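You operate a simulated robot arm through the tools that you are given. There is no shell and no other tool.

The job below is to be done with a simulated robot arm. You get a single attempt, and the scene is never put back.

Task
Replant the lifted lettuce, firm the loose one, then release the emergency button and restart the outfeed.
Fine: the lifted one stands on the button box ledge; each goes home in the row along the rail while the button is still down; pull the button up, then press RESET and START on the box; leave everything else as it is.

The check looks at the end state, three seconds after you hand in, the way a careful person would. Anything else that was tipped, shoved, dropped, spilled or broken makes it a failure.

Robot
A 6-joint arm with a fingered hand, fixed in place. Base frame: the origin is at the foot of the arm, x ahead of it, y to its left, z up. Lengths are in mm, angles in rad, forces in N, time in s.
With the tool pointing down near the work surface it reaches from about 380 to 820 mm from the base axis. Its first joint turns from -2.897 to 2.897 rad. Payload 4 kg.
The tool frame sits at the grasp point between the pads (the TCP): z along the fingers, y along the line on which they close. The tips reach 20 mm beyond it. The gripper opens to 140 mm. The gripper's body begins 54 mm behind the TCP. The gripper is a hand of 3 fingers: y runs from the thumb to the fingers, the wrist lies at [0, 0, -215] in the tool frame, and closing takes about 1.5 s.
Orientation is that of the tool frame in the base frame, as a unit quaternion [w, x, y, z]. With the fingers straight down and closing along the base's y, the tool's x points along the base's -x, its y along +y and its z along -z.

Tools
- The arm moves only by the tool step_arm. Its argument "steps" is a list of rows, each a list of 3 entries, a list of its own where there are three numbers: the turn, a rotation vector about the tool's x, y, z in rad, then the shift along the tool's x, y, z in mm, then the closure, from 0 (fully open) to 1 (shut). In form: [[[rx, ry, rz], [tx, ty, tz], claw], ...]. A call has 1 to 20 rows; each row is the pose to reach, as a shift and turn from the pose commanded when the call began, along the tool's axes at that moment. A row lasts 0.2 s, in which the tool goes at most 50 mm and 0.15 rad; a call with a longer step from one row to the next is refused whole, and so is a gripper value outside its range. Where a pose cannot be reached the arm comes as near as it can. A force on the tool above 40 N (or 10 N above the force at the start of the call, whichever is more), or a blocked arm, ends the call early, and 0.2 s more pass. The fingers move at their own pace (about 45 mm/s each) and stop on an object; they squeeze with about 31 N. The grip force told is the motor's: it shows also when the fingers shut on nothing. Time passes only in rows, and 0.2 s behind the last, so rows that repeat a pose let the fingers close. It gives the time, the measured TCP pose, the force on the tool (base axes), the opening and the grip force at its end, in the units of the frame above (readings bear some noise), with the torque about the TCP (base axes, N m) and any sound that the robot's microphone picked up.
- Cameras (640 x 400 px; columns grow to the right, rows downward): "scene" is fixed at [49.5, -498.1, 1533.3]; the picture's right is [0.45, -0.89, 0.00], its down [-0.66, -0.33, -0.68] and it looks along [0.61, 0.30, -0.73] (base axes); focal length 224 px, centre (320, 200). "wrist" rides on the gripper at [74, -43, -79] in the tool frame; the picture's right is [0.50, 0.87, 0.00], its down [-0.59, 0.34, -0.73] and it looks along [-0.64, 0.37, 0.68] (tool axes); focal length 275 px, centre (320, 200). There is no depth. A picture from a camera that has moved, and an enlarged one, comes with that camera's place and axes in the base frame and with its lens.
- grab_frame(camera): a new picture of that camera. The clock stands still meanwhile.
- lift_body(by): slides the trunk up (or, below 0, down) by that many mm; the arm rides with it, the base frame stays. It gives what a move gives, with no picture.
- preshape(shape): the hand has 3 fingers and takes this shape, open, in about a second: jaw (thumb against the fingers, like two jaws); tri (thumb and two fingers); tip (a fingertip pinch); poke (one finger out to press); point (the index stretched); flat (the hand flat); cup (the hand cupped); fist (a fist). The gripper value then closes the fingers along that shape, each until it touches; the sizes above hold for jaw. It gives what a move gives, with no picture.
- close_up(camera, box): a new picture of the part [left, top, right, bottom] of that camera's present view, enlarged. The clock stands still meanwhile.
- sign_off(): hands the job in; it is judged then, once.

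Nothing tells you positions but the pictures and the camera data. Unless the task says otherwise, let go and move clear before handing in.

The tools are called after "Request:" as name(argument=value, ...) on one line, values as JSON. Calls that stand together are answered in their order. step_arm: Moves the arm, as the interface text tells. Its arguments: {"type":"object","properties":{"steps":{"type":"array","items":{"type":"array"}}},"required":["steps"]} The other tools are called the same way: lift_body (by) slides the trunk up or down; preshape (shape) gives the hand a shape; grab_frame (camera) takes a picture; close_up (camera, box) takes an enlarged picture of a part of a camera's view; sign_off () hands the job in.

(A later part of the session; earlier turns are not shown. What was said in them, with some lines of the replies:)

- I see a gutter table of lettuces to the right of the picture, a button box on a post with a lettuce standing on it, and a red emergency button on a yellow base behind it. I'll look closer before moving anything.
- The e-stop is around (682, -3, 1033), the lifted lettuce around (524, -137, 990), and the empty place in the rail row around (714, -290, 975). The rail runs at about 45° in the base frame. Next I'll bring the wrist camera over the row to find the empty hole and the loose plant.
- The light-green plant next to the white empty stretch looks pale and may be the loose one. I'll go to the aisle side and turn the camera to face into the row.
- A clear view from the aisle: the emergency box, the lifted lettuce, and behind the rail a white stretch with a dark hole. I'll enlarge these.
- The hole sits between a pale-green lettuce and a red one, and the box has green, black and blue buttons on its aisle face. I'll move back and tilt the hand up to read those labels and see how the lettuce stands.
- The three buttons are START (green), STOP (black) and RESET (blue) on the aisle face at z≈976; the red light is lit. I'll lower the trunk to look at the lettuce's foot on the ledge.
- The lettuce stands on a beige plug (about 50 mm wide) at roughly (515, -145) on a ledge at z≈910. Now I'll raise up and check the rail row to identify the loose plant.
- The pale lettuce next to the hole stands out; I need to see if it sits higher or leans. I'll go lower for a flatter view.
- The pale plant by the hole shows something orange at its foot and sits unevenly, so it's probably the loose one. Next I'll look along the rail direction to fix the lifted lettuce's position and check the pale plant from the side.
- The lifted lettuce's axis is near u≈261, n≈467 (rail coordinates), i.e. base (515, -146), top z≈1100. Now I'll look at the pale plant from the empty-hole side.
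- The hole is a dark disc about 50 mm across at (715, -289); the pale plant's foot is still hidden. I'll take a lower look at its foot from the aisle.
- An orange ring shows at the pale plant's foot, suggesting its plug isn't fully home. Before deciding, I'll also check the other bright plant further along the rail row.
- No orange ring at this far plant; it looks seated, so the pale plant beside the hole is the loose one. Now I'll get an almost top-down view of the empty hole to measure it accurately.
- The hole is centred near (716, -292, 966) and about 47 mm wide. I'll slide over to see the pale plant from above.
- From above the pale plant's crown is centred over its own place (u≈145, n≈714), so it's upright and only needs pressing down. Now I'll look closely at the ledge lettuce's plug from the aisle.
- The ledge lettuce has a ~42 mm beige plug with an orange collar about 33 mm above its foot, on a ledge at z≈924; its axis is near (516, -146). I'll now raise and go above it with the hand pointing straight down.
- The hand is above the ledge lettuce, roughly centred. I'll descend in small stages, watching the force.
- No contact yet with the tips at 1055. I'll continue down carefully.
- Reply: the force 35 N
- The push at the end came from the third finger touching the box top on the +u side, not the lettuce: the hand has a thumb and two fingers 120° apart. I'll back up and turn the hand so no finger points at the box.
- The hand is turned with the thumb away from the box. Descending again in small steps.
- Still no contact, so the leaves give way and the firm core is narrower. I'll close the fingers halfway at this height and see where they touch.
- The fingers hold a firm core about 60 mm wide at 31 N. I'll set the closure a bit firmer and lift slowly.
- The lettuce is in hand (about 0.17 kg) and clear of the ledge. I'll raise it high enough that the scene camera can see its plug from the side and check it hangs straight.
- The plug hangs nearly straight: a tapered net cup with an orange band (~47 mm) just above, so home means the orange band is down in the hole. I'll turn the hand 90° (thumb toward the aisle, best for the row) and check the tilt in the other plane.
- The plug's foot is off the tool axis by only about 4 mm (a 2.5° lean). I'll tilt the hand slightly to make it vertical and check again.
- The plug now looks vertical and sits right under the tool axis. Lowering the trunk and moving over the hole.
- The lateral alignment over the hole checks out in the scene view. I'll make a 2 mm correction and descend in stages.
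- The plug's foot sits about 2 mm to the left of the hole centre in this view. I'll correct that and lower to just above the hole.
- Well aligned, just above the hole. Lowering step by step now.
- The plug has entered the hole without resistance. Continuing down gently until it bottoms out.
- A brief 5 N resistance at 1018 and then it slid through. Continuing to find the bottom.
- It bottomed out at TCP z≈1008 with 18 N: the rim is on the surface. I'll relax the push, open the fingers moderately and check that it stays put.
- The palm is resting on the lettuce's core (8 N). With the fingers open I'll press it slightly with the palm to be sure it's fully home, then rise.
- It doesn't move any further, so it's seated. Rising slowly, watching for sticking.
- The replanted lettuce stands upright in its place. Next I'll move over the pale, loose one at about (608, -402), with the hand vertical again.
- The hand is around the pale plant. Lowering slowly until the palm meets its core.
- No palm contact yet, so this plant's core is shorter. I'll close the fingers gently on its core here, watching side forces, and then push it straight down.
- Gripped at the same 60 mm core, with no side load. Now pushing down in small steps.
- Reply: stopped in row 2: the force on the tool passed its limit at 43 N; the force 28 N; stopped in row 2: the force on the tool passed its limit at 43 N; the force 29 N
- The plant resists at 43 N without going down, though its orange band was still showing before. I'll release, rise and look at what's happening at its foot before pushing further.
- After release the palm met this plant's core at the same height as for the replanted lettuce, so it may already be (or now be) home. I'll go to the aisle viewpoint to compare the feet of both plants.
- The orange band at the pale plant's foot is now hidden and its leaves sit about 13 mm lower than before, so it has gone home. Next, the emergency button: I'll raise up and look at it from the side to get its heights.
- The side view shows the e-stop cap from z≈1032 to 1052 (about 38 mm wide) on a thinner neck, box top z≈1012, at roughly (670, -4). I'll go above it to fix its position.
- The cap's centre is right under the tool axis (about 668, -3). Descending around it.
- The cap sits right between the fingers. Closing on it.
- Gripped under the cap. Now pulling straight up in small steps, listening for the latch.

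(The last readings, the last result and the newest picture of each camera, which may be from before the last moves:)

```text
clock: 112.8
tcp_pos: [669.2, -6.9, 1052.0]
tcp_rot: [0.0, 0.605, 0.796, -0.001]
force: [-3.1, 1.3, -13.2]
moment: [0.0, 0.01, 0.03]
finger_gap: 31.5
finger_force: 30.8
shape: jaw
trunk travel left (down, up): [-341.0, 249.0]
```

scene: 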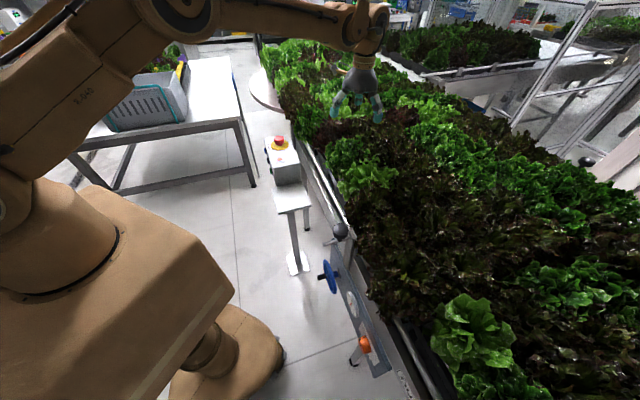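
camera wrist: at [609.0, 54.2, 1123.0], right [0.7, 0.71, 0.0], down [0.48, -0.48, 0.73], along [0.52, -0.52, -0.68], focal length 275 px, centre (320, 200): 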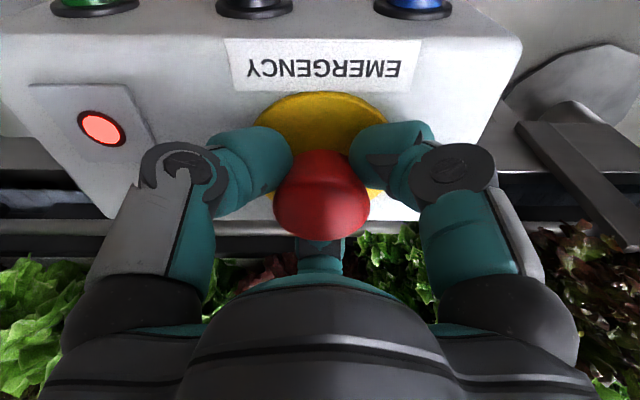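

The button popped up about 7 mm and now holds against a stop. I'll relax, open and look.

Request:
step_arm(steps=[[[0, 0, 0], [0, 0, 1], 0.8], [[0, 0, 0], [0, 0, 1], 0.65], [[0, 0, 0], [0, 0, 1], 0.5], [[0, 0, 0], [0, 0, 1], 0.35], [[0, 0, 0], [0, 0, 1], 0.2], [[0, 0, 0], [0, 0, 1], 0.2]])

Request:
grab_frame(camera="wrist")

Request:
close_up(camera="scene", box=[240, 100, 340, 190])

```text
clock: 114.2
tcp_pos: [669.5, -6.4, 1051.9]
tcp_rot: [0.0, 0.605, 0.796, -0.001]
force: [0.1, -0.6, 0.2]
moment: [0.04, 0.01, 0.02]
finger_gap: 111.5
finger_force: 0.0
shape: jaw
trunk travel left (down, up): [-341.0, 249.0]
```

```text
taken
camera wrist: at [609.2, 54.1, 1131.1], right [0.7, 0.71, 0.0], down [0.48, -0.48, 0.73], along [0.52, -0.52, -0.68], focal length 275 px, centre (320, 200)
```

wrist: 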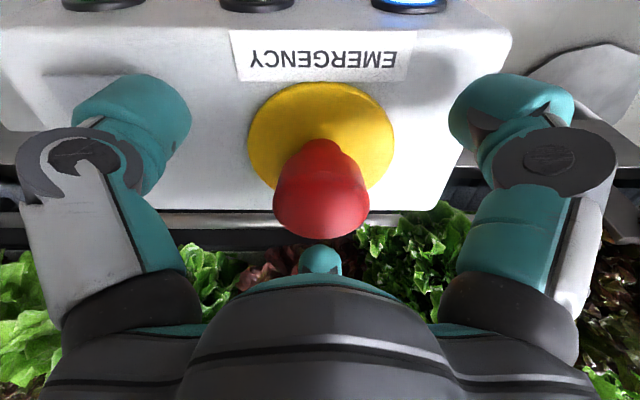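

```text
4.44 times, centred on (290, 145) of scene
camera zoom: at [49.5, -498.1, 1533.3], right [0.45, -0.89, 0.0], down [-0.66, -0.33, -0.68], along [0.61, 0.3, -0.73], focal length 996 px, centre (453, 444)
```

zoom: 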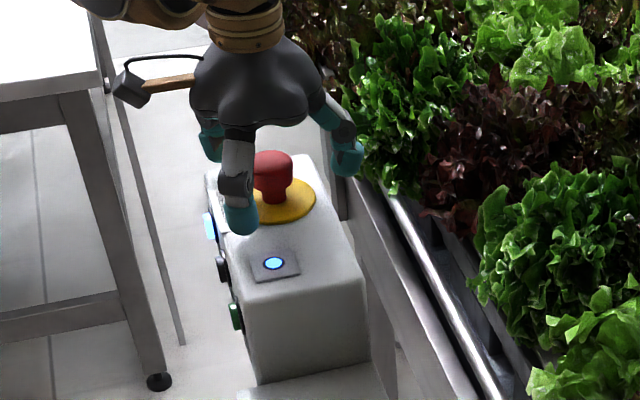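

The lamp changed from red to blue and the RESET button is lit. I'll rise clear of the e-stop and prepare a pressing finger.

Request:
step_arm(steps=[[[0, 0, 0], [0, 0, -30], 0.2], [[0, 0, 0], [0, 0, -70], 0.2], [[0, 0, 0], [0, 0, -115], 0.2], [[0, 0, 0], [0, 0, -150], 0.2]])

Request:
preshape(shape="poke")

Request:
grab_frame(camera="wrist")

Request:
close_up(camera="scene", box=[220, 50, 360, 180])

```text
clock: 115.2
tcp_pos: [671.4, -5.4, 1204.2]
tcp_rot: [-0.001, 0.606, 0.796, 0.0]
force: [0.7, -0.3, -0.2]
moment: [0.02, 0.01, -0.01]
finger_gap: 111.8
finger_force: 0.0
shape: jaw
trunk travel left (down, up): [-341.0, 249.0]
```

```text
clock: 116.1
tcp_pos: [672.1, -5.6, 1202.7]
tcp_rot: [-0.001, 0.606, 0.795, 0.0]
force: [0.1, 0.7, 0.1]
moment: [-0.01, -0.04, 0.0]
finger_gap: 0.0
finger_force: 0.0
shape: poke
trunk travel left (down, up): [-341.0, 249.0]
```

```text
taken
camera wrist: at [610.9, 55.4, 1280.7], right [0.7, 0.71, 0.0], down [0.48, -0.48, 0.73], along [0.52, -0.52, -0.68], focal length 275 px, centre (320, 200)
```

wrist: 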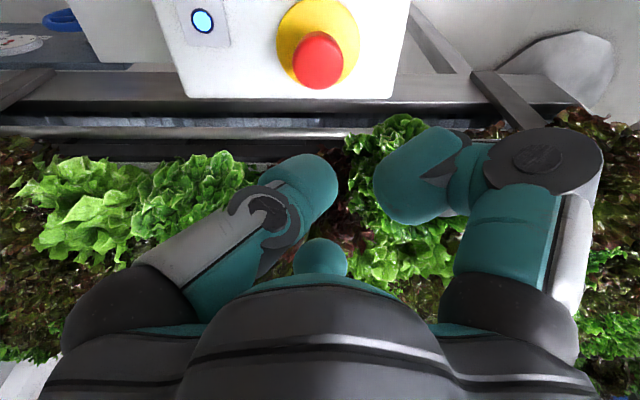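

```text
3.08 times, centred on (290, 115) of scene
camera zoom: at [49.5, -498.1, 1533.3], right [0.45, -0.89, 0.0], down [-0.66, -0.33, -0.68], along [0.61, 0.3, -0.73], focal length 689 px, centre (412, 462)
```

zoom: 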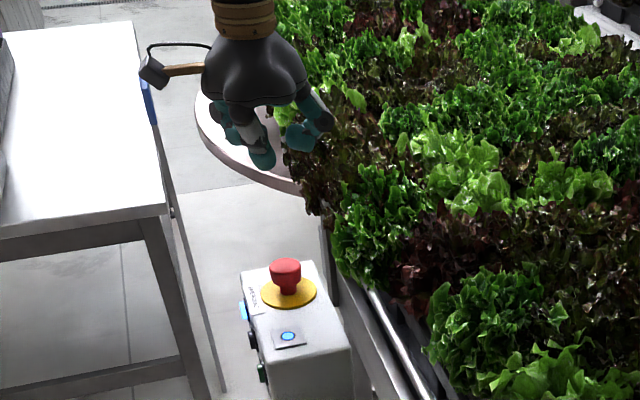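

The poke shape's tip position is hard to judge; a fully closed jaw gives a tip that is known to lie on the tool axis. I'll switch to that and look.

Request:
preshape(shape="jaw")

Request:
step_arm(steps=[[[0, 0, 0], [0, 0, 0], 0.3], [[0, 0, 0], [0, 0, 0], 0.6], [[0, 0, 0], [0, 0, 0], 0.9], [[0, 0, 0], [0, 0, 0], 1], [[0, 0, 0], [0, 0, 0], 1], [[0, 0, 0], [0, 0, 0], 1], [[0, 0, 0], [0, 0, 0], 1], [[0, 0, 0], [0, 0, 0], 1], [[0, 0, 0], [0, 0, 0], 1]])

Request:
grab_frame(camera="wrist")

Request:
close_up(camera="scene", box=[240, 60, 320, 130])

```text
clock: 117.0
tcp_pos: [671.5, -5.4, 1201.9]
tcp_rot: [0.0, 0.606, 0.795, 0.0]
force: [0.1, -0.4, 0.4]
moment: [0.03, -0.01, 0.03]
finger_gap: 139.8
finger_force: 0.0
shape: jaw
trunk travel left (down, up): [-341.0, 249.0]
```

```text
clock: 119.0
tcp_pos: [671.0, -4.2, 1203.1]
tcp_rot: [0.0, 0.606, 0.795, -0.001]
force: [0.7, -0.2, -0.1]
moment: [0.03, -0.02, 0.01]
finger_gap: 0.0
finger_force: 20.7
shape: jaw
trunk travel left (down, up): [-341.0, 249.0]
```

```text
taken
camera wrist: at [610.9, 55.4, 1280.9], right [0.7, 0.71, 0.0], down [0.48, -0.48, 0.73], along [0.52, -0.52, -0.68], focal length 275 px, centre (320, 200)
```

wrist: 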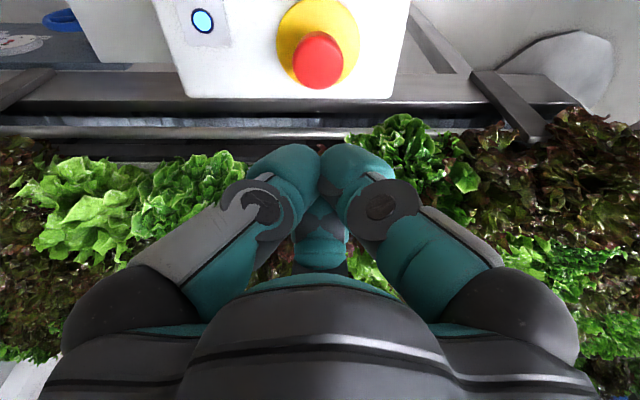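

```text
5.71 times, centred on (280, 95) of scene
camera zoom: at [49.5, -498.1, 1533.3], right [0.45, -0.89, 0.0], down [-0.66, -0.33, -0.68], along [0.61, 0.3, -0.73], focal length 1280 px, centre (549, 800)
```

zoom: 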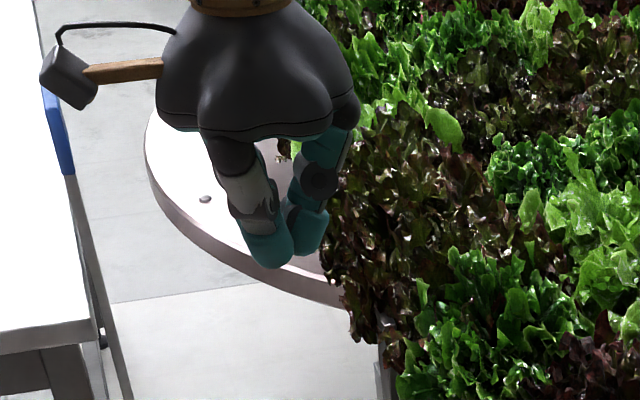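

The closed fingertips form a compact ~40 mm tip on the tool axis. I'll back away into the aisle in front of RESET and tilt the hand to point horizontally at the panel.

Request:
step_arm(steps=[[[0, 0, 0], [40, -8, 0], 1], [[0, 0, 0], [81, -16, 0], 1], [[0, 0, 0], [122, -24.4, 0], 1], [[-0.0754, -0.1297, 0], [122, -24.4, 0], 1], [[-0.1507, -0.2594, 0], [122, -24.4, 0], 1], [[-0.2261, -0.3891, 0], [122, -24.4, 0], 1], [[-0.3014, -0.5188, 0], [122, -24.4, 0], 1], [[-0.3768, -0.6485, 0], [122, -24.4, 0], 1], [[-0.4522, -0.7781, 0], [122, -24.4, 0], 1], [[-0.5275, -0.9078, 0], [122, -24.4, 0], 1], [[-0.6029, -1.0375, 0], [122, -24.4, 0], 1], [[-0.6782, -1.1672, 0], [122, -24.4, 0], 1], [[-0.7536, -1.2969, 0], [122, -24.4, 0], 1], [[-0.7536, -1.2969, 0], [122, -24.4, 0], 1]])

Request:
grab_frame(camera="scene")

Request:
grab_frame(camera="wrist")

```text
clock: 122.0
tcp_pos: [614.4, 103.9, 1201.7]
tcp_rot: [0.677, 0.444, 0.581, -0.085]
force: [-0.1, 0.1, 0.3]
moment: [0.01, 0.01, -0.03]
finger_gap: 0.2
finger_force: 31.2
shape: jaw
trunk travel left (down, up): [-341.0, 249.0]
```

```text
taken
```

scene: 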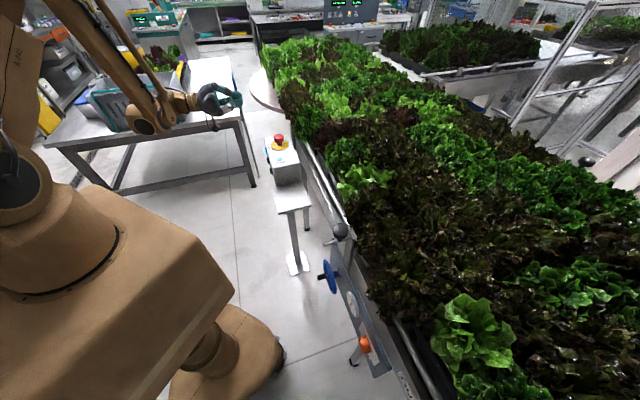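

```text
taken
camera wrist: at [553.5, 163.9, 1121.8], right [0.7, 0.71, 0.0], down [-0.49, 0.48, 0.73], along [0.52, -0.51, 0.69], focal length 275 px, centre (320, 200)
```

wrist: 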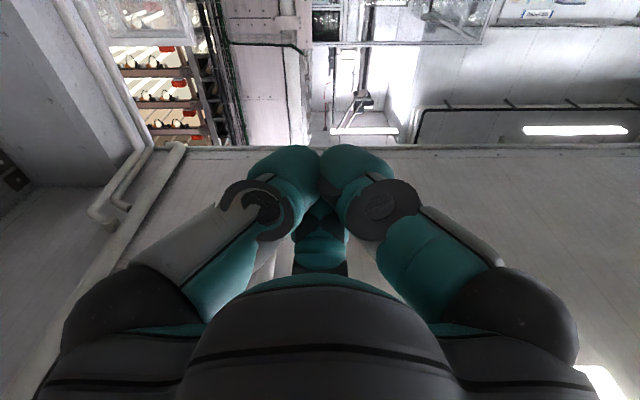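

Request:
lift_body(by=-130)

Request:
grab_frame(camera="scene")

Request:
close_up(camera="scene", box=[200, 90, 320, 190])

```text
clock: 123.6
tcp_pos: [614.3, 103.4, 1071.4]
tcp_rot: [0.676, 0.445, 0.582, -0.087]
force: [-0.1, -0.6, 0.4]
moment: [0.0, -0.02, -0.01]
finger_gap: 0.1
finger_force: 30.8
shape: jaw
trunk travel left (down, up): [-211.0, 379.0]
```

```text
taken
```

scene: 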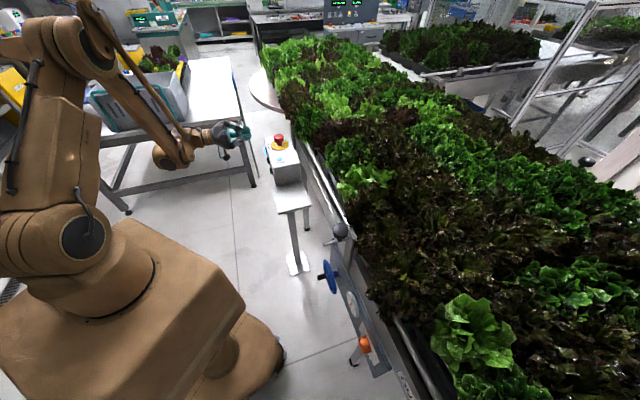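

```text
4.00 times, centred on (260, 140) of scene
camera zoom: at [49.5, -498.1, 1533.3], right [0.45, -0.89, 0.0], down [-0.66, -0.33, -0.68], along [0.61, 0.3, -0.73], focal length 896 px, centre (560, 440)
```

zoom: 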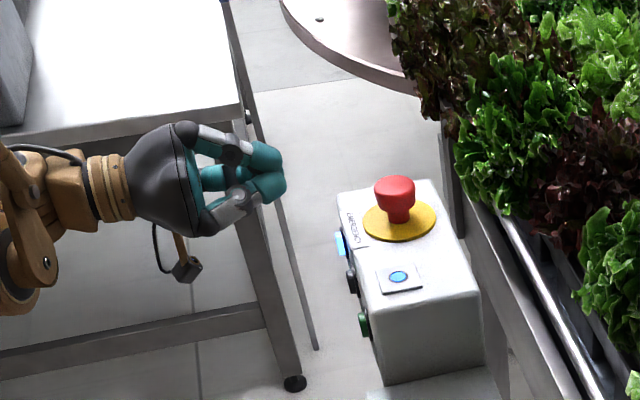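

Request:
lift_body(by=-94)

Request:
close_up(camera="scene", box=[220, 110, 310, 190])

Request:
grab_frame(camera="wrist")

```text
clock: 124.9
tcp_pos: [614.2, 103.5, 977.4]
tcp_rot: [0.676, 0.445, 0.581, -0.086]
force: [0.0, 0.3, 0.0]
moment: [-0.03, 0.0, -0.01]
finger_gap: 0.1
finger_force: 31.2
shape: jaw
trunk travel left (down, up): [-117.0, 473.0]
```

```text
5.00 times, centred on (265, 150) of scene
camera zoom: at [49.5, -498.1, 1533.3], right [0.45, -0.89, 0.0], down [-0.66, -0.33, -0.68], along [0.61, 0.3, -0.73], focal length 1120 px, centre (595, 450)
```

zoom: 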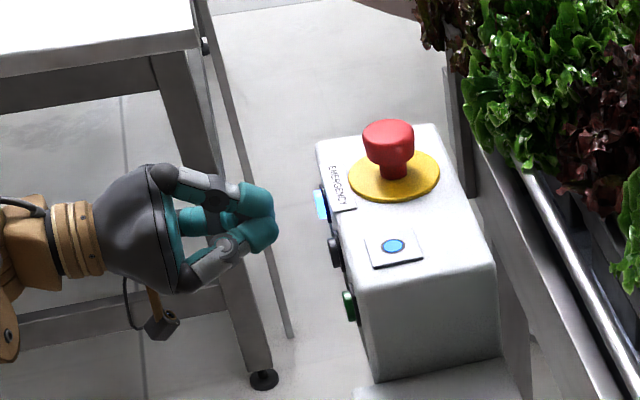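

```text
taken
camera wrist: at [553.7, 164.0, 897.8], right [0.7, 0.71, 0.0], down [-0.49, 0.48, 0.73], along [0.52, -0.51, 0.68], focal length 275 px, centre (320, 200)
```

wrist: 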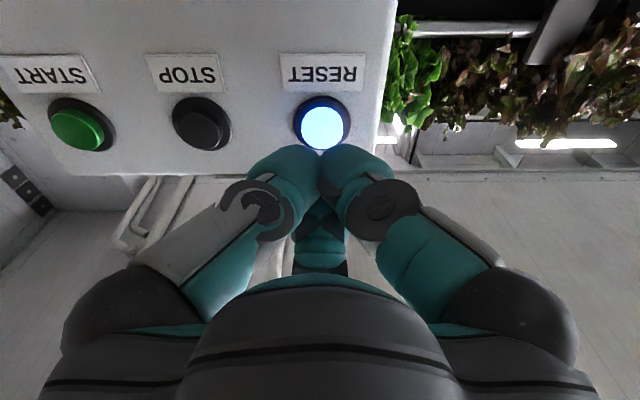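

RESET lights up and lies right on the tool axis ahead. Approaching horizontally, then pressing in small steps.

Request:
step_arm(steps=[[[0, 0, 0], [-0.6, 0.3, 10], 1], [[0, 0, 0], [-1.3, 0.6, 20], 1], [[0, 0, 0], [-1.7, 0.8, 27], 1], [[0, 0, 0], [-1.7, 0.8, 27], 1]])

Request:
grab_frame(camera="wrist")

Request:
close_up(camera="scene", box=[230, 120, 310, 190])

```text
clock: 125.9
tcp_pos: [633.5, 85.3, 978.1]
tcp_rot: [0.676, 0.443, 0.582, -0.086]
force: [0.1, -0.7, -0.2]
moment: [0.0, -0.01, 0.0]
finger_gap: 0.0
finger_force: 31.1
shape: jaw
trunk travel left (down, up): [-117.0, 473.0]
```

```text
taken
camera wrist: at [573.3, 144.4, 898.0], right [0.7, 0.71, 0.0], down [-0.49, 0.48, 0.73], along [0.52, -0.51, 0.68], focal length 275 px, centre (320, 200)
```

wrist: 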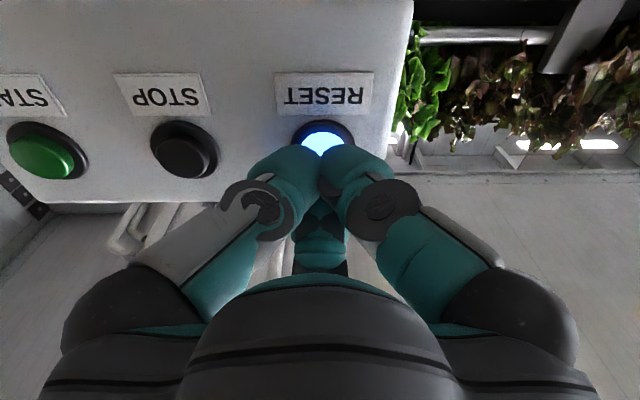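

```text
5.71 times, centred on (270, 155) of scene
camera zoom: at [49.5, -498.1, 1533.3], right [0.45, -0.89, 0.0], down [-0.66, -0.33, -0.68], along [0.61, 0.3, -0.73], focal length 1280 px, centre (606, 457)
```

zoom: 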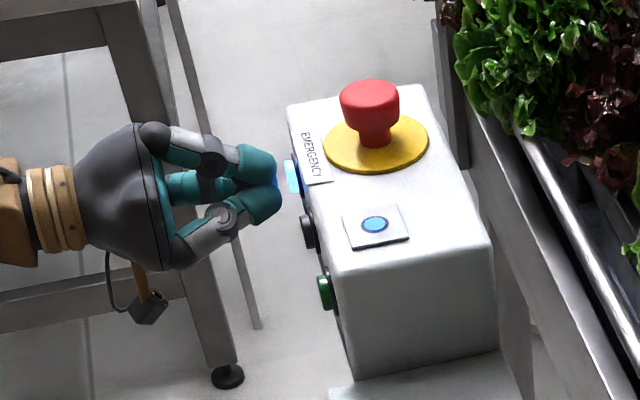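

Request:
step_arm(steps=[[[0, 0, 0], [-0.2, 0.1, 3], 1], [[0, 0, 0], [-0.4, 0.2, 6], 1]])

Request:
step_arm(steps=[[[0, 0, 0], [-0.1, 0.05, 1.5], 1], [[0, 0, 0], [-0.2, 0.1, 3], 1]])

Request:
step_arm(steps=[[[0, 0, 0], [-0.1, 0.05, 1.5], 1], [[0, 0, 0], [-0.2, 0.1, 3], 1]])

```text
clock: 126.5
tcp_pos: [636.8, 80.6, 978.7]
tcp_rot: [0.676, 0.443, 0.582, -0.086]
force: [0.4, 0.2, 0.0]
moment: [-0.01, -0.01, 0.01]
finger_gap: 0.2
finger_force: 31.6
shape: jaw
trunk travel left (down, up): [-117.0, 473.0]
```

```text
clock: 127.1
tcp_pos: [640.2, 80.3, 978.2]
tcp_rot: [0.676, 0.443, 0.582, -0.086]
force: [-0.6, 1.0, -0.1]
moment: [-0.01, -0.02, -0.04]
finger_gap: 0.0
finger_force: 31.2
shape: jaw
trunk travel left (down, up): [-117.0, 473.0]
heard: click
```

```text
clock: 127.7
tcp_pos: [641.9, 78.6, 978.3]
tcp_rot: [0.676, 0.443, 0.582, -0.086]
force: [-2.5, 2.3, -0.6]
moment: [-0.05, -0.02, 0.02]
finger_gap: 0.0
finger_force: 31.5
shape: jaw
trunk travel left (down, up): [-117.0, 473.0]
```

A click was heard: RESET has been pressed. Backing off and checking the lamp.

Request:
step_arm(steps=[[[0, 0, 0], [0.6, -0.3, -10], 1], [[0, 0, 0], [1.9, -0.8, -30], 1], [[0, 0, 0], [3.2, -1.4, -50], 1], [[0, 0, 0], [3.2, -1.4, -50], 1]])

Request:
close_up(camera="scene", box=[220, 110, 320, 190])

Request:
grab_frame(camera="wrist")

```text
clock: 128.7
tcp_pos: [608.3, 112.8, 979.1]
tcp_rot: [0.676, 0.444, 0.582, -0.084]
force: [-0.7, 1.4, 0.0]
moment: [-0.01, -0.01, -0.01]
finger_gap: 0.1
finger_force: 31.3
shape: jaw
trunk travel left (down, up): [-117.0, 473.0]
```

```text
5.00 times, centred on (270, 150) of scene
camera zoom: at [49.5, -498.1, 1533.3], right [0.45, -0.89, 0.0], down [-0.66, -0.33, -0.68], along [0.61, 0.3, -0.73], focal length 1120 px, centre (570, 450)
```

zoom: 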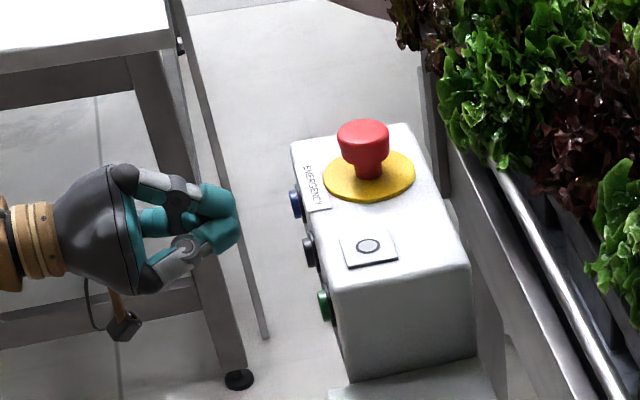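

```text
taken
camera wrist: at [547.0, 172.2, 898.7], right [0.7, 0.71, 0.0], down [-0.49, 0.48, 0.73], along [0.52, -0.51, 0.68], focal length 275 px, centre (320, 200)
```

wrist: 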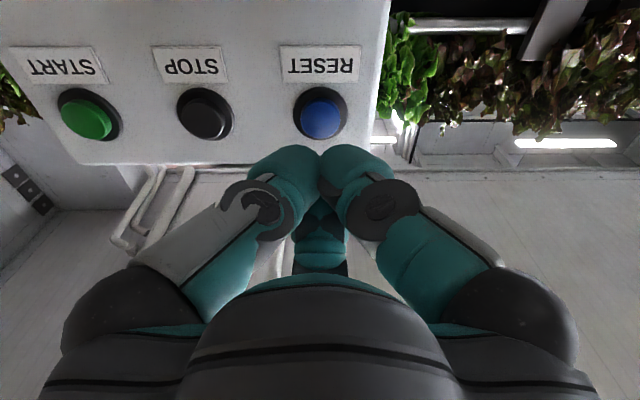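

The lamp is off after the reset, ready for START. Sliding along the panel by 139 mm to START, staying clear of STOP.

Request:
step_arm(steps=[[[0, 0, 0], [-17.5, -30, -0.3], 1], [[0, 0, 0], [-35, -60.1, -0.6], 1], [[0, 0, 0], [-52.4, -90.2, -0.8], 1], [[0, 0, 0], [-69.9, -120.2, -1.1], 1], [[0, 0, 0], [-69.9, -120.2, -1.1], 1]])

Request:
grab_frame(camera="wrist")

Request:
close_up(camera="scene", box=[220, 110, 320, 190])

```text
clock: 129.9
tcp_pos: [561.6, 42.1, 1042.3]
tcp_rot: [0.676, 0.443, 0.582, -0.085]
force: [1.3, 0.4, 0.2]
moment: [-0.03, 0.02, 0.02]
finger_gap: 0.2
finger_force: 30.8
shape: jaw
out of reach, approached as far as the arm can: row 1, 2, 3, 4, 5
trunk travel left (down, up): [-117.0, 473.0]
```

```text
taken
camera wrist: at [500.1, 101.7, 962.5], right [0.7, 0.71, 0.0], down [-0.49, 0.48, 0.73], along [0.52, -0.51, 0.68], focal length 275 px, centre (320, 200)
```

wrist: 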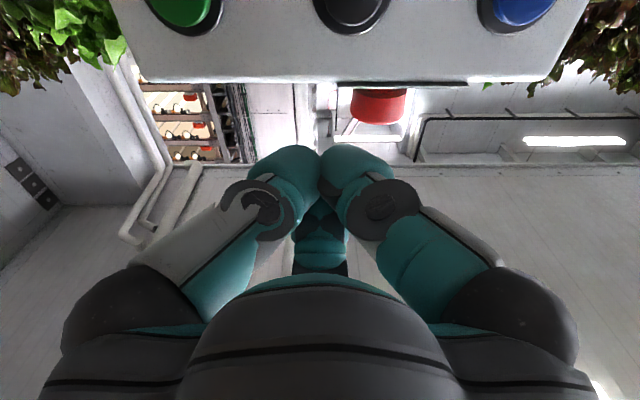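

```text
5.00 times, centred on (270, 150) of scene
camera zoom: at [49.5, -498.1, 1533.3], right [0.45, -0.89, 0.0], down [-0.66, -0.33, -0.68], along [0.61, 0.3, -0.73], focal length 1120 px, centre (570, 450)
```

zoom: 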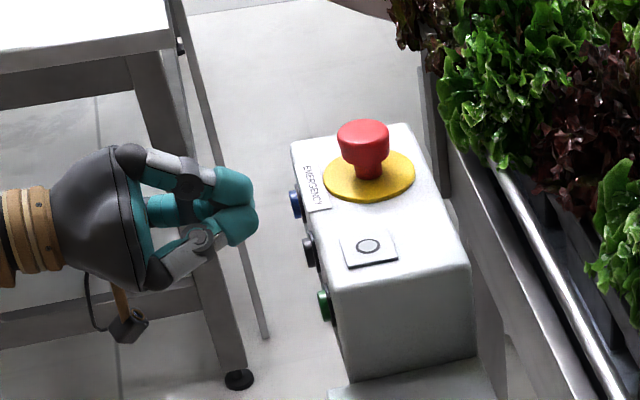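

That pose is too close to the base with the hand horizontal. I'll raise the trunk and see where the arm stands, then approach START with a steeper hand.

Request:
lift_body(by=130)

Request:
step_arm(steps=[[[0, 0, 0], [0, 0, 0], 1]])

```text
clock: 131.5
tcp_pos: [559.6, 40.9, 1172.2]
tcp_rot: [0.676, 0.444, 0.582, -0.086]
force: [-1.0, -0.1, 0.0]
moment: [0.01, 0.0, -0.02]
finger_gap: 0.0
finger_force: 31.3
shape: jaw
trunk travel left (down, up): [-247.0, 343.0]
```

```text
clock: 131.9
tcp_pos: [560.3, 41.8, 1173.7]
tcp_rot: [0.676, 0.444, 0.582, -0.086]
force: [-0.3, -0.1, 0.1]
moment: [0.0, 0.04, 0.01]
finger_gap: 0.2
finger_force: 31.3
shape: jaw
trunk travel left (down, up): [-247.0, 343.0]
```

Request:
step_arm(steps=[[[0.0586, 0.1009, 0], [-4.4, -8.1, -3.7], 1], [[0.1172, 0.2017, 0], [-8.9, -16.3, -7.3], 1], [[0.1759, 0.3026, 0], [-13.3, -24.4, -11], 1], [[0.2345, 0.4035, 0], [-17.7, -32.5, -14.7], 1], [[0.2931, 0.5043, 0], [-22.2, -40.7, -18.3], 1], [[0.3517, 0.6052, 0], [-26.6, -48.8, -22], 1], [[0.3517, 0.6052, 0], [-26.6, -48.8, -22], 1]])

Request:
lift_body(by=-130)

Request:
grab_frame(camera="wrist")

Request:
close_up(camera="scene", box=[200, 90, 320, 190])

```text
clock: 133.5
tcp_pos: [505.7, 17.6, 1173.0]
tcp_rot: [0.385, 0.559, 0.733, -0.048]
force: [0.1, 0.2, 0.5]
moment: [0.01, 0.01, 0.01]
finger_gap: 0.0
finger_force: 31.4
shape: jaw
trunk travel left (down, up): [-247.0, 343.0]
```

```text
clock: 135.1
tcp_pos: [507.3, 17.2, 1043.6]
tcp_rot: [0.386, 0.559, 0.733, -0.049]
force: [0.0, 0.9, -0.6]
moment: [0.02, 0.0, 0.02]
finger_gap: 0.0
finger_force: 31.0
shape: jaw
trunk travel left (down, up): [-117.0, 473.0]
```

```text
taken
camera wrist: at [423.3, 100.0, 1037.1], right [0.7, 0.71, 0.0], down [-0.04, 0.04, 1.0], along [0.71, -0.7, 0.05], focal length 275 px, centre (320, 200)
```

wrist: 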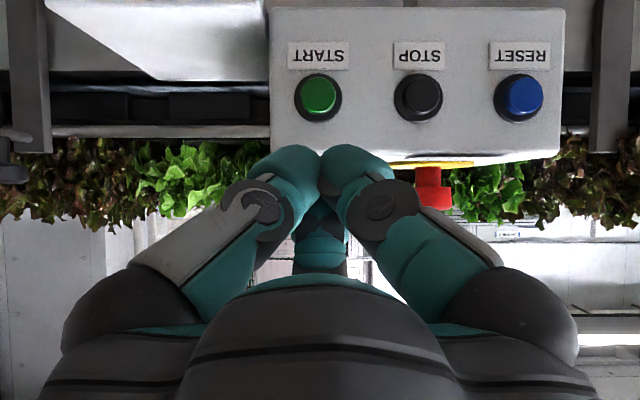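

```text
4.00 times, centred on (260, 140) of scene
camera zoom: at [49.5, -498.1, 1533.3], right [0.45, -0.89, 0.0], down [-0.66, -0.33, -0.68], along [0.61, 0.3, -0.73], focal length 896 px, centre (560, 440)
```

zoom: 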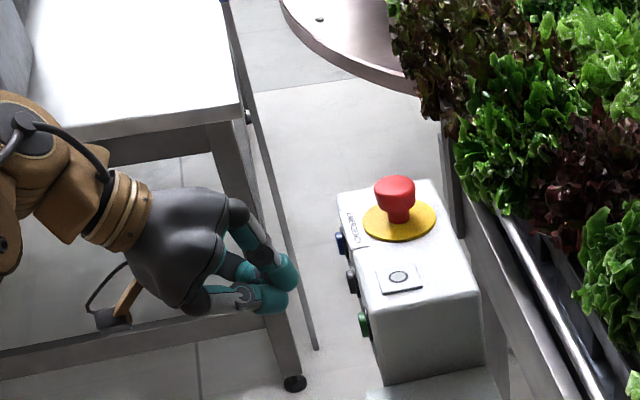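

START lies straight ahead at the tool's column. Lowering to its height.

Request:
lift_body(by=-66)

Request:
grab_frame(camera="wrist")

Request:
close_up(camera="scene", box=[220, 110, 310, 190])

```text
clock: 136.1
tcp_pos: [506.3, 17.9, 977.5]
tcp_rot: [0.386, 0.559, 0.732, -0.05]
force: [-0.3, 0.0, 0.1]
moment: [0.0, -0.03, 0.02]
finger_gap: 0.0
finger_force: 30.5
shape: jaw
trunk travel left (down, up): [-51.0, 539.0]
```

```text
taken
camera wrist: at [423.3, 99.9, 971.1], right [0.7, 0.71, 0.0], down [-0.04, 0.04, 1.0], along [0.71, -0.7, 0.05], focal length 275 px, centre (320, 200)
```

wrist: 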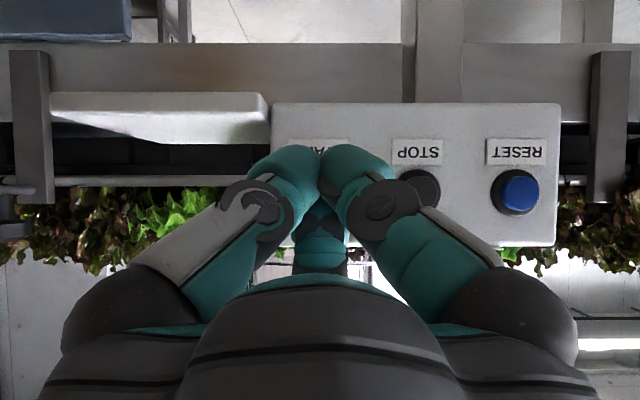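

```text
5.00 times, centred on (265, 150) of scene
camera zoom: at [49.5, -498.1, 1533.3], right [0.45, -0.89, 0.0], down [-0.66, -0.33, -0.68], along [0.61, 0.3, -0.73], focal length 1120 px, centre (595, 450)
```

zoom: 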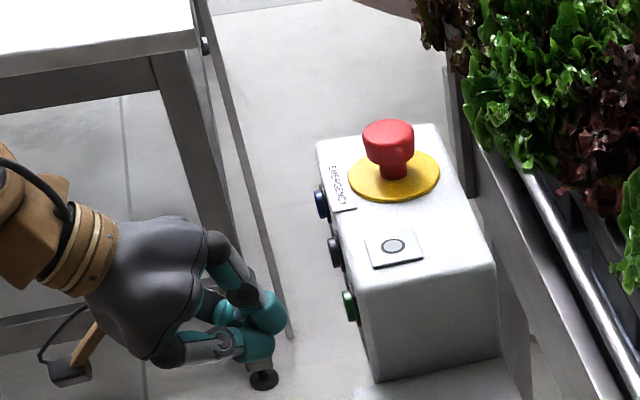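

Request:
step_arm(steps=[[[0, 0, 0], [-6.1, 3.4, 7.2], 1], [[0, 0, 0], [-12.1, 6.9, 14.3], 1], [[0, 0, 0], [-18.2, 10.3, 21.5], 1], [[0, 0, 0], [-18.2, 10.3, 21.5], 1]])

Request:
close_up(camera="scene", box=[230, 120, 310, 190])

Request:
grab_frame(camera="wrist")

```text
clock: 137.1
tcp_pos: [526.7, -1.7, 978.3]
tcp_rot: [0.385, 0.559, 0.733, -0.049]
force: [0.4, 0.8, 0.0]
moment: [0.0, -0.01, -0.02]
finger_gap: 0.0
finger_force: 31.1
shape: jaw
trunk travel left (down, up): [-51.0, 539.0]
```

```text
5.71 times, centred on (270, 155) of scene
camera zoom: at [49.5, -498.1, 1533.3], right [0.45, -0.89, 0.0], down [-0.66, -0.33, -0.68], along [0.61, 0.3, -0.73], focal length 1280 px, centre (606, 457)
```

zoom: 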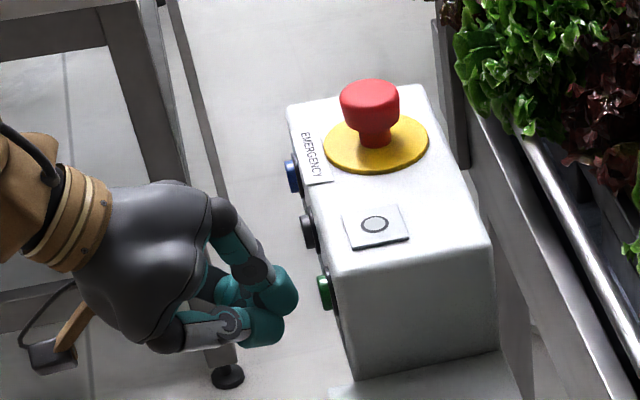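

```text
taken
camera wrist: at [443.9, 79.2, 971.3], right [0.7, 0.71, 0.0], down [-0.04, 0.04, 1.0], along [0.71, -0.7, 0.05], focal length 275 px, centre (320, 200)
```

wrist: 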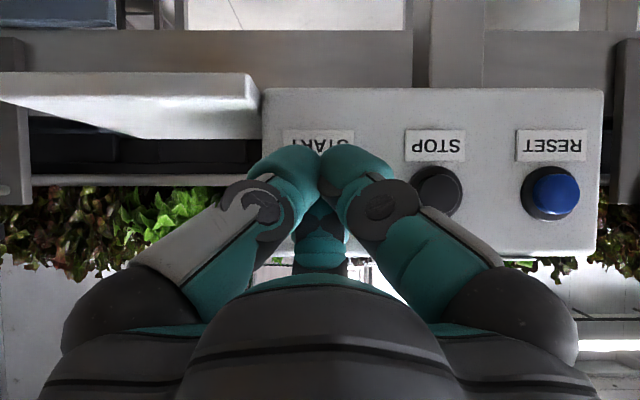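

Request:
step_arm(steps=[[[0, 0, 0], [-2.4, 1.4, 2.9], 1], [[0, 0, 0], [-4.9, 2.8, 5.7], 1]])

Request:
step_arm(steps=[[[0, 0, 0], [-1.2, 0.7, 1.4], 1], [[0, 0, 0], [-2.4, 1.4, 2.9], 1]])

Request:
step_arm(steps=[[[0, 0, 0], [-1.0, 0.5, 1.1], 1], [[0, 0, 0], [-1.8, 1.0, 2.15], 1]])

Request:
step_arm(steps=[[[0, 0, 0], [-1.0, 0.5, 1.1], 1], [[0, 0, 0], [-1.8, 1.0, 2.15], 1]])

```text
clock: 137.7
tcp_pos: [533.1, -8.5, 978.1]
tcp_rot: [0.386, 0.559, 0.732, -0.05]
force: [-0.3, 0.5, 0.3]
moment: [0.0, 0.01, 0.04]
finger_gap: 0.1
finger_force: 31.1
shape: jaw
trunk travel left (down, up): [-51.0, 539.0]
```

```text
clock: 138.3
tcp_pos: [535.8, -11.4, 976.8]
tcp_rot: [0.386, 0.559, 0.732, -0.05]
force: [-0.3, 0.0, 0.5]
moment: [-0.01, 0.02, -0.01]
finger_gap: 0.0
finger_force: 31.1
shape: jaw
trunk travel left (down, up): [-51.0, 539.0]
```

```text
clock: 138.9
tcp_pos: [539.1, -13.7, 978.1]
tcp_rot: [0.386, 0.559, 0.733, -0.049]
force: [-0.7, -0.5, -0.3]
moment: [0.0, 0.01, 0.04]
finger_gap: 0.0
finger_force: 31.3
shape: jaw
trunk travel left (down, up): [-51.0, 539.0]
```

```text
clock: 139.5
tcp_pos: [540.2, -16.8, 976.8]
tcp_rot: [0.385, 0.559, 0.733, -0.049]
force: [0.3, 0.3, 0.1]
moment: [0.02, -0.01, 0.01]
finger_gap: 0.1
finger_force: 31.2
shape: jaw
trunk travel left (down, up): [-51.0, 539.0]
```

Request:
close_up(camera="scene", box=[245, 130, 305, 190])

Request:
step_arm(steps=[[[0, 0, 0], [-1.0, 0.5, 1.1], 1], [[0, 0, 0], [-1.8, 1.0, 2.15], 1]])

Request:
step_arm(steps=[[[0, 0, 0], [-1.0, 0.5, 1.1], 1], [[0, 0, 0], [-1.8, 1.0, 2.15], 1]])

```text
6.67 times, centred on (275, 160) of scene
camera zoom: at [49.5, -498.1, 1533.3], right [0.45, -0.89, 0.0], down [-0.66, -0.33, -0.68], along [0.61, 0.3, -0.73], focal length 1494 px, centre (620, 467)
```

zoom: 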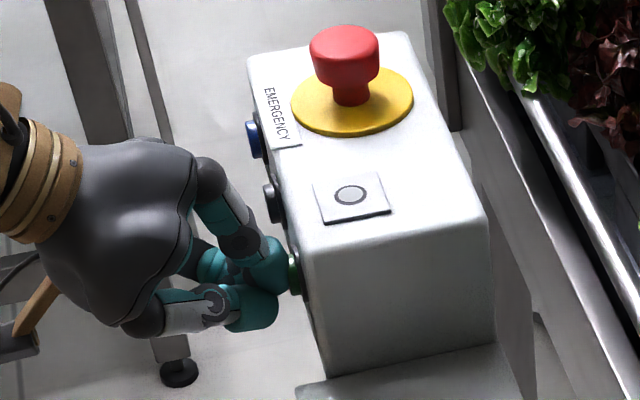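

```text
clock: 140.1
tcp_pos: [541.7, -17.2, 977.8]
tcp_rot: [0.385, 0.559, 0.733, -0.049]
force: [-1.0, 0.9, -0.6]
moment: [0.02, 0.02, -0.03]
finger_gap: 0.0
finger_force: 31.4
shape: jaw
trunk travel left (down, up): [-51.0, 539.0]
```

```text
clock: 140.7
tcp_pos: [544.0, -20.0, 978.6]
tcp_rot: [0.385, 0.559, 0.733, -0.05]
force: [-1.9, 2.5, -1.2]
moment: [-0.02, 0.03, -0.01]
finger_gap: 0.1
finger_force: 31.1
shape: jaw
trunk travel left (down, up): [-51.0, 539.0]
heard: click
```

A click: START is pressed. Backing straight off and checking the panel and the row.

Request:
step_arm(steps=[[[0, 0, 0], [6.1, -3.4, -7.2], 1], [[0, 0, 0], [18.2, -10.3, -21.5], 1], [[0, 0, 0], [36.4, -20.7, -43], 1], [[0, 0, 0], [48.6, -27.6, -57.4], 1]])

Request:
grab_frame(camera="scene")

Request:
close_up(camera="scene", box=[230, 110, 320, 190])

Request:
grab_frame(camera="wrist")

```text
clock: 141.7
tcp_pos: [487.0, 36.5, 976.8]
tcp_rot: [0.385, 0.56, 0.732, -0.05]
force: [-0.4, 0.2, 0.8]
moment: [-0.01, 0.02, 0.02]
finger_gap: 0.0
finger_force: 30.7
shape: jaw
trunk travel left (down, up): [-51.0, 539.0]
```

```text
taken
```

scene: 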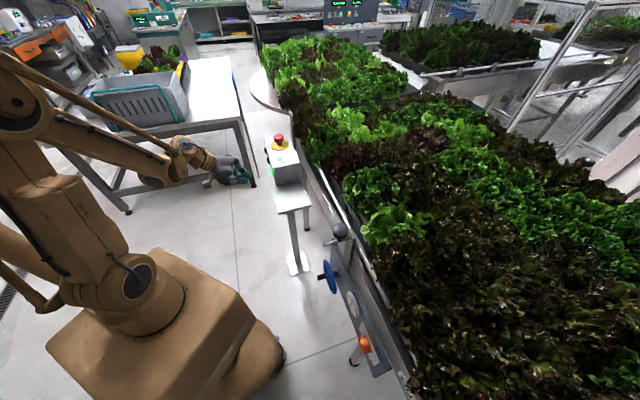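

```text
5.00 times, centred on (275, 150) of scene
camera zoom: at [49.5, -498.1, 1533.3], right [0.45, -0.89, 0.0], down [-0.66, -0.33, -0.68], along [0.61, 0.3, -0.73], focal length 1120 px, centre (545, 450)
```

zoom: 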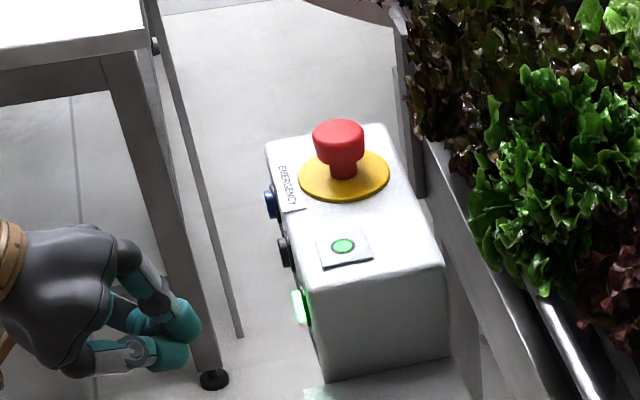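

```text
taken
camera wrist: at [403.9, 118.7, 970.3], right [0.7, 0.71, 0.0], down [-0.04, 0.04, 1.0], along [0.71, -0.7, 0.05], focal length 275 px, centre (320, 200)
```

wrist: 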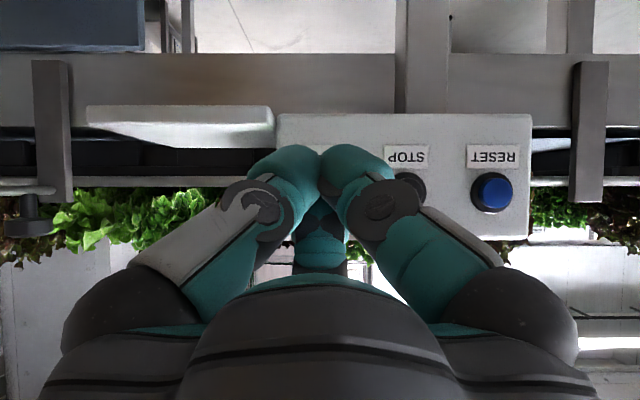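

The lamp and START are green and the bed is moving out. A quick check of the two plants while the clock stands still.

Request:
close_up(camera="scene", box=[310, 130, 450, 270])

Request:
close_up(camera="scene", box=[290, 200, 450, 400])

```text
2.86 times, centred on (380, 200) of scene
camera zoom: at [49.5, -498.1, 1533.3], right [0.45, -0.89, 0.0], down [-0.66, -0.33, -0.68], along [0.61, 0.3, -0.73], focal length 640 px, centre (149, 200)
```

zoom: 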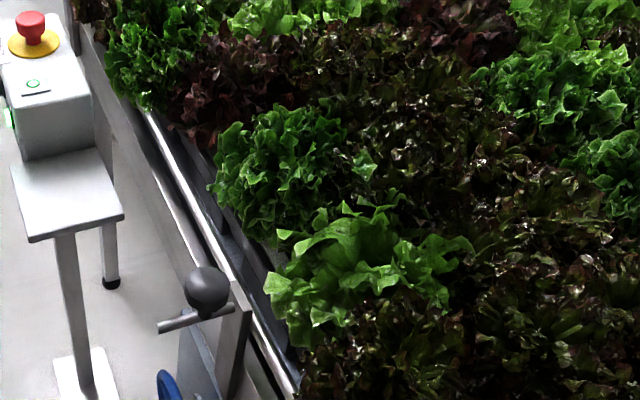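

```text
2.00 times, centred on (370, 300) of scene
camera zoom: at [49.5, -498.1, 1533.3], right [0.45, -0.89, 0.0], down [-0.66, -0.33, -0.68], along [0.61, 0.3, -0.73], focal length 448 px, centre (220, 0)
```

zoom: 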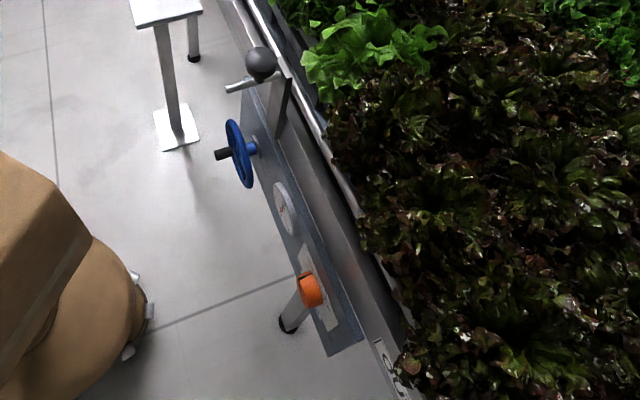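

Both lettuces stand upright in the rail row and are moving out with the bed. The emergency button is up, the lamp is green, and the hand is empty and clear in the aisle, so I'm handing in.

Request:
sign_off()

```text
The job is handed in.
```

I finished the job and handed it in. I haven't been told the result.

- **Lifted lettuce:** I set it into the empty hole in the rail row and pressed until its rim sat on the surface. It stands upright.
- **Loose lettuce:** I took this to be the pale one next to that hole, because its orange band showed above the surface. I pressed it down until the band was hidden and its leaves sat about 13 mm lower. I checked one other bright plant in the row, and it looked seated.
- **Emergency button:** I pulled it up only after both lettuces were seated. The lamp then changed from red to blue.
- **RESET and START:** I pressed RESET first, then START, and heard a click each time. The lamp is now green and the outfeed is moving.

While lowering the hand over the lifted lettuce, one finger pressed the top of the button box at about 32 N. I backed off straight away and saw no change to the box or the lettuce. I saw nothing else tipped or moved, and the hand was empty and clear in the aisle when I handed in.
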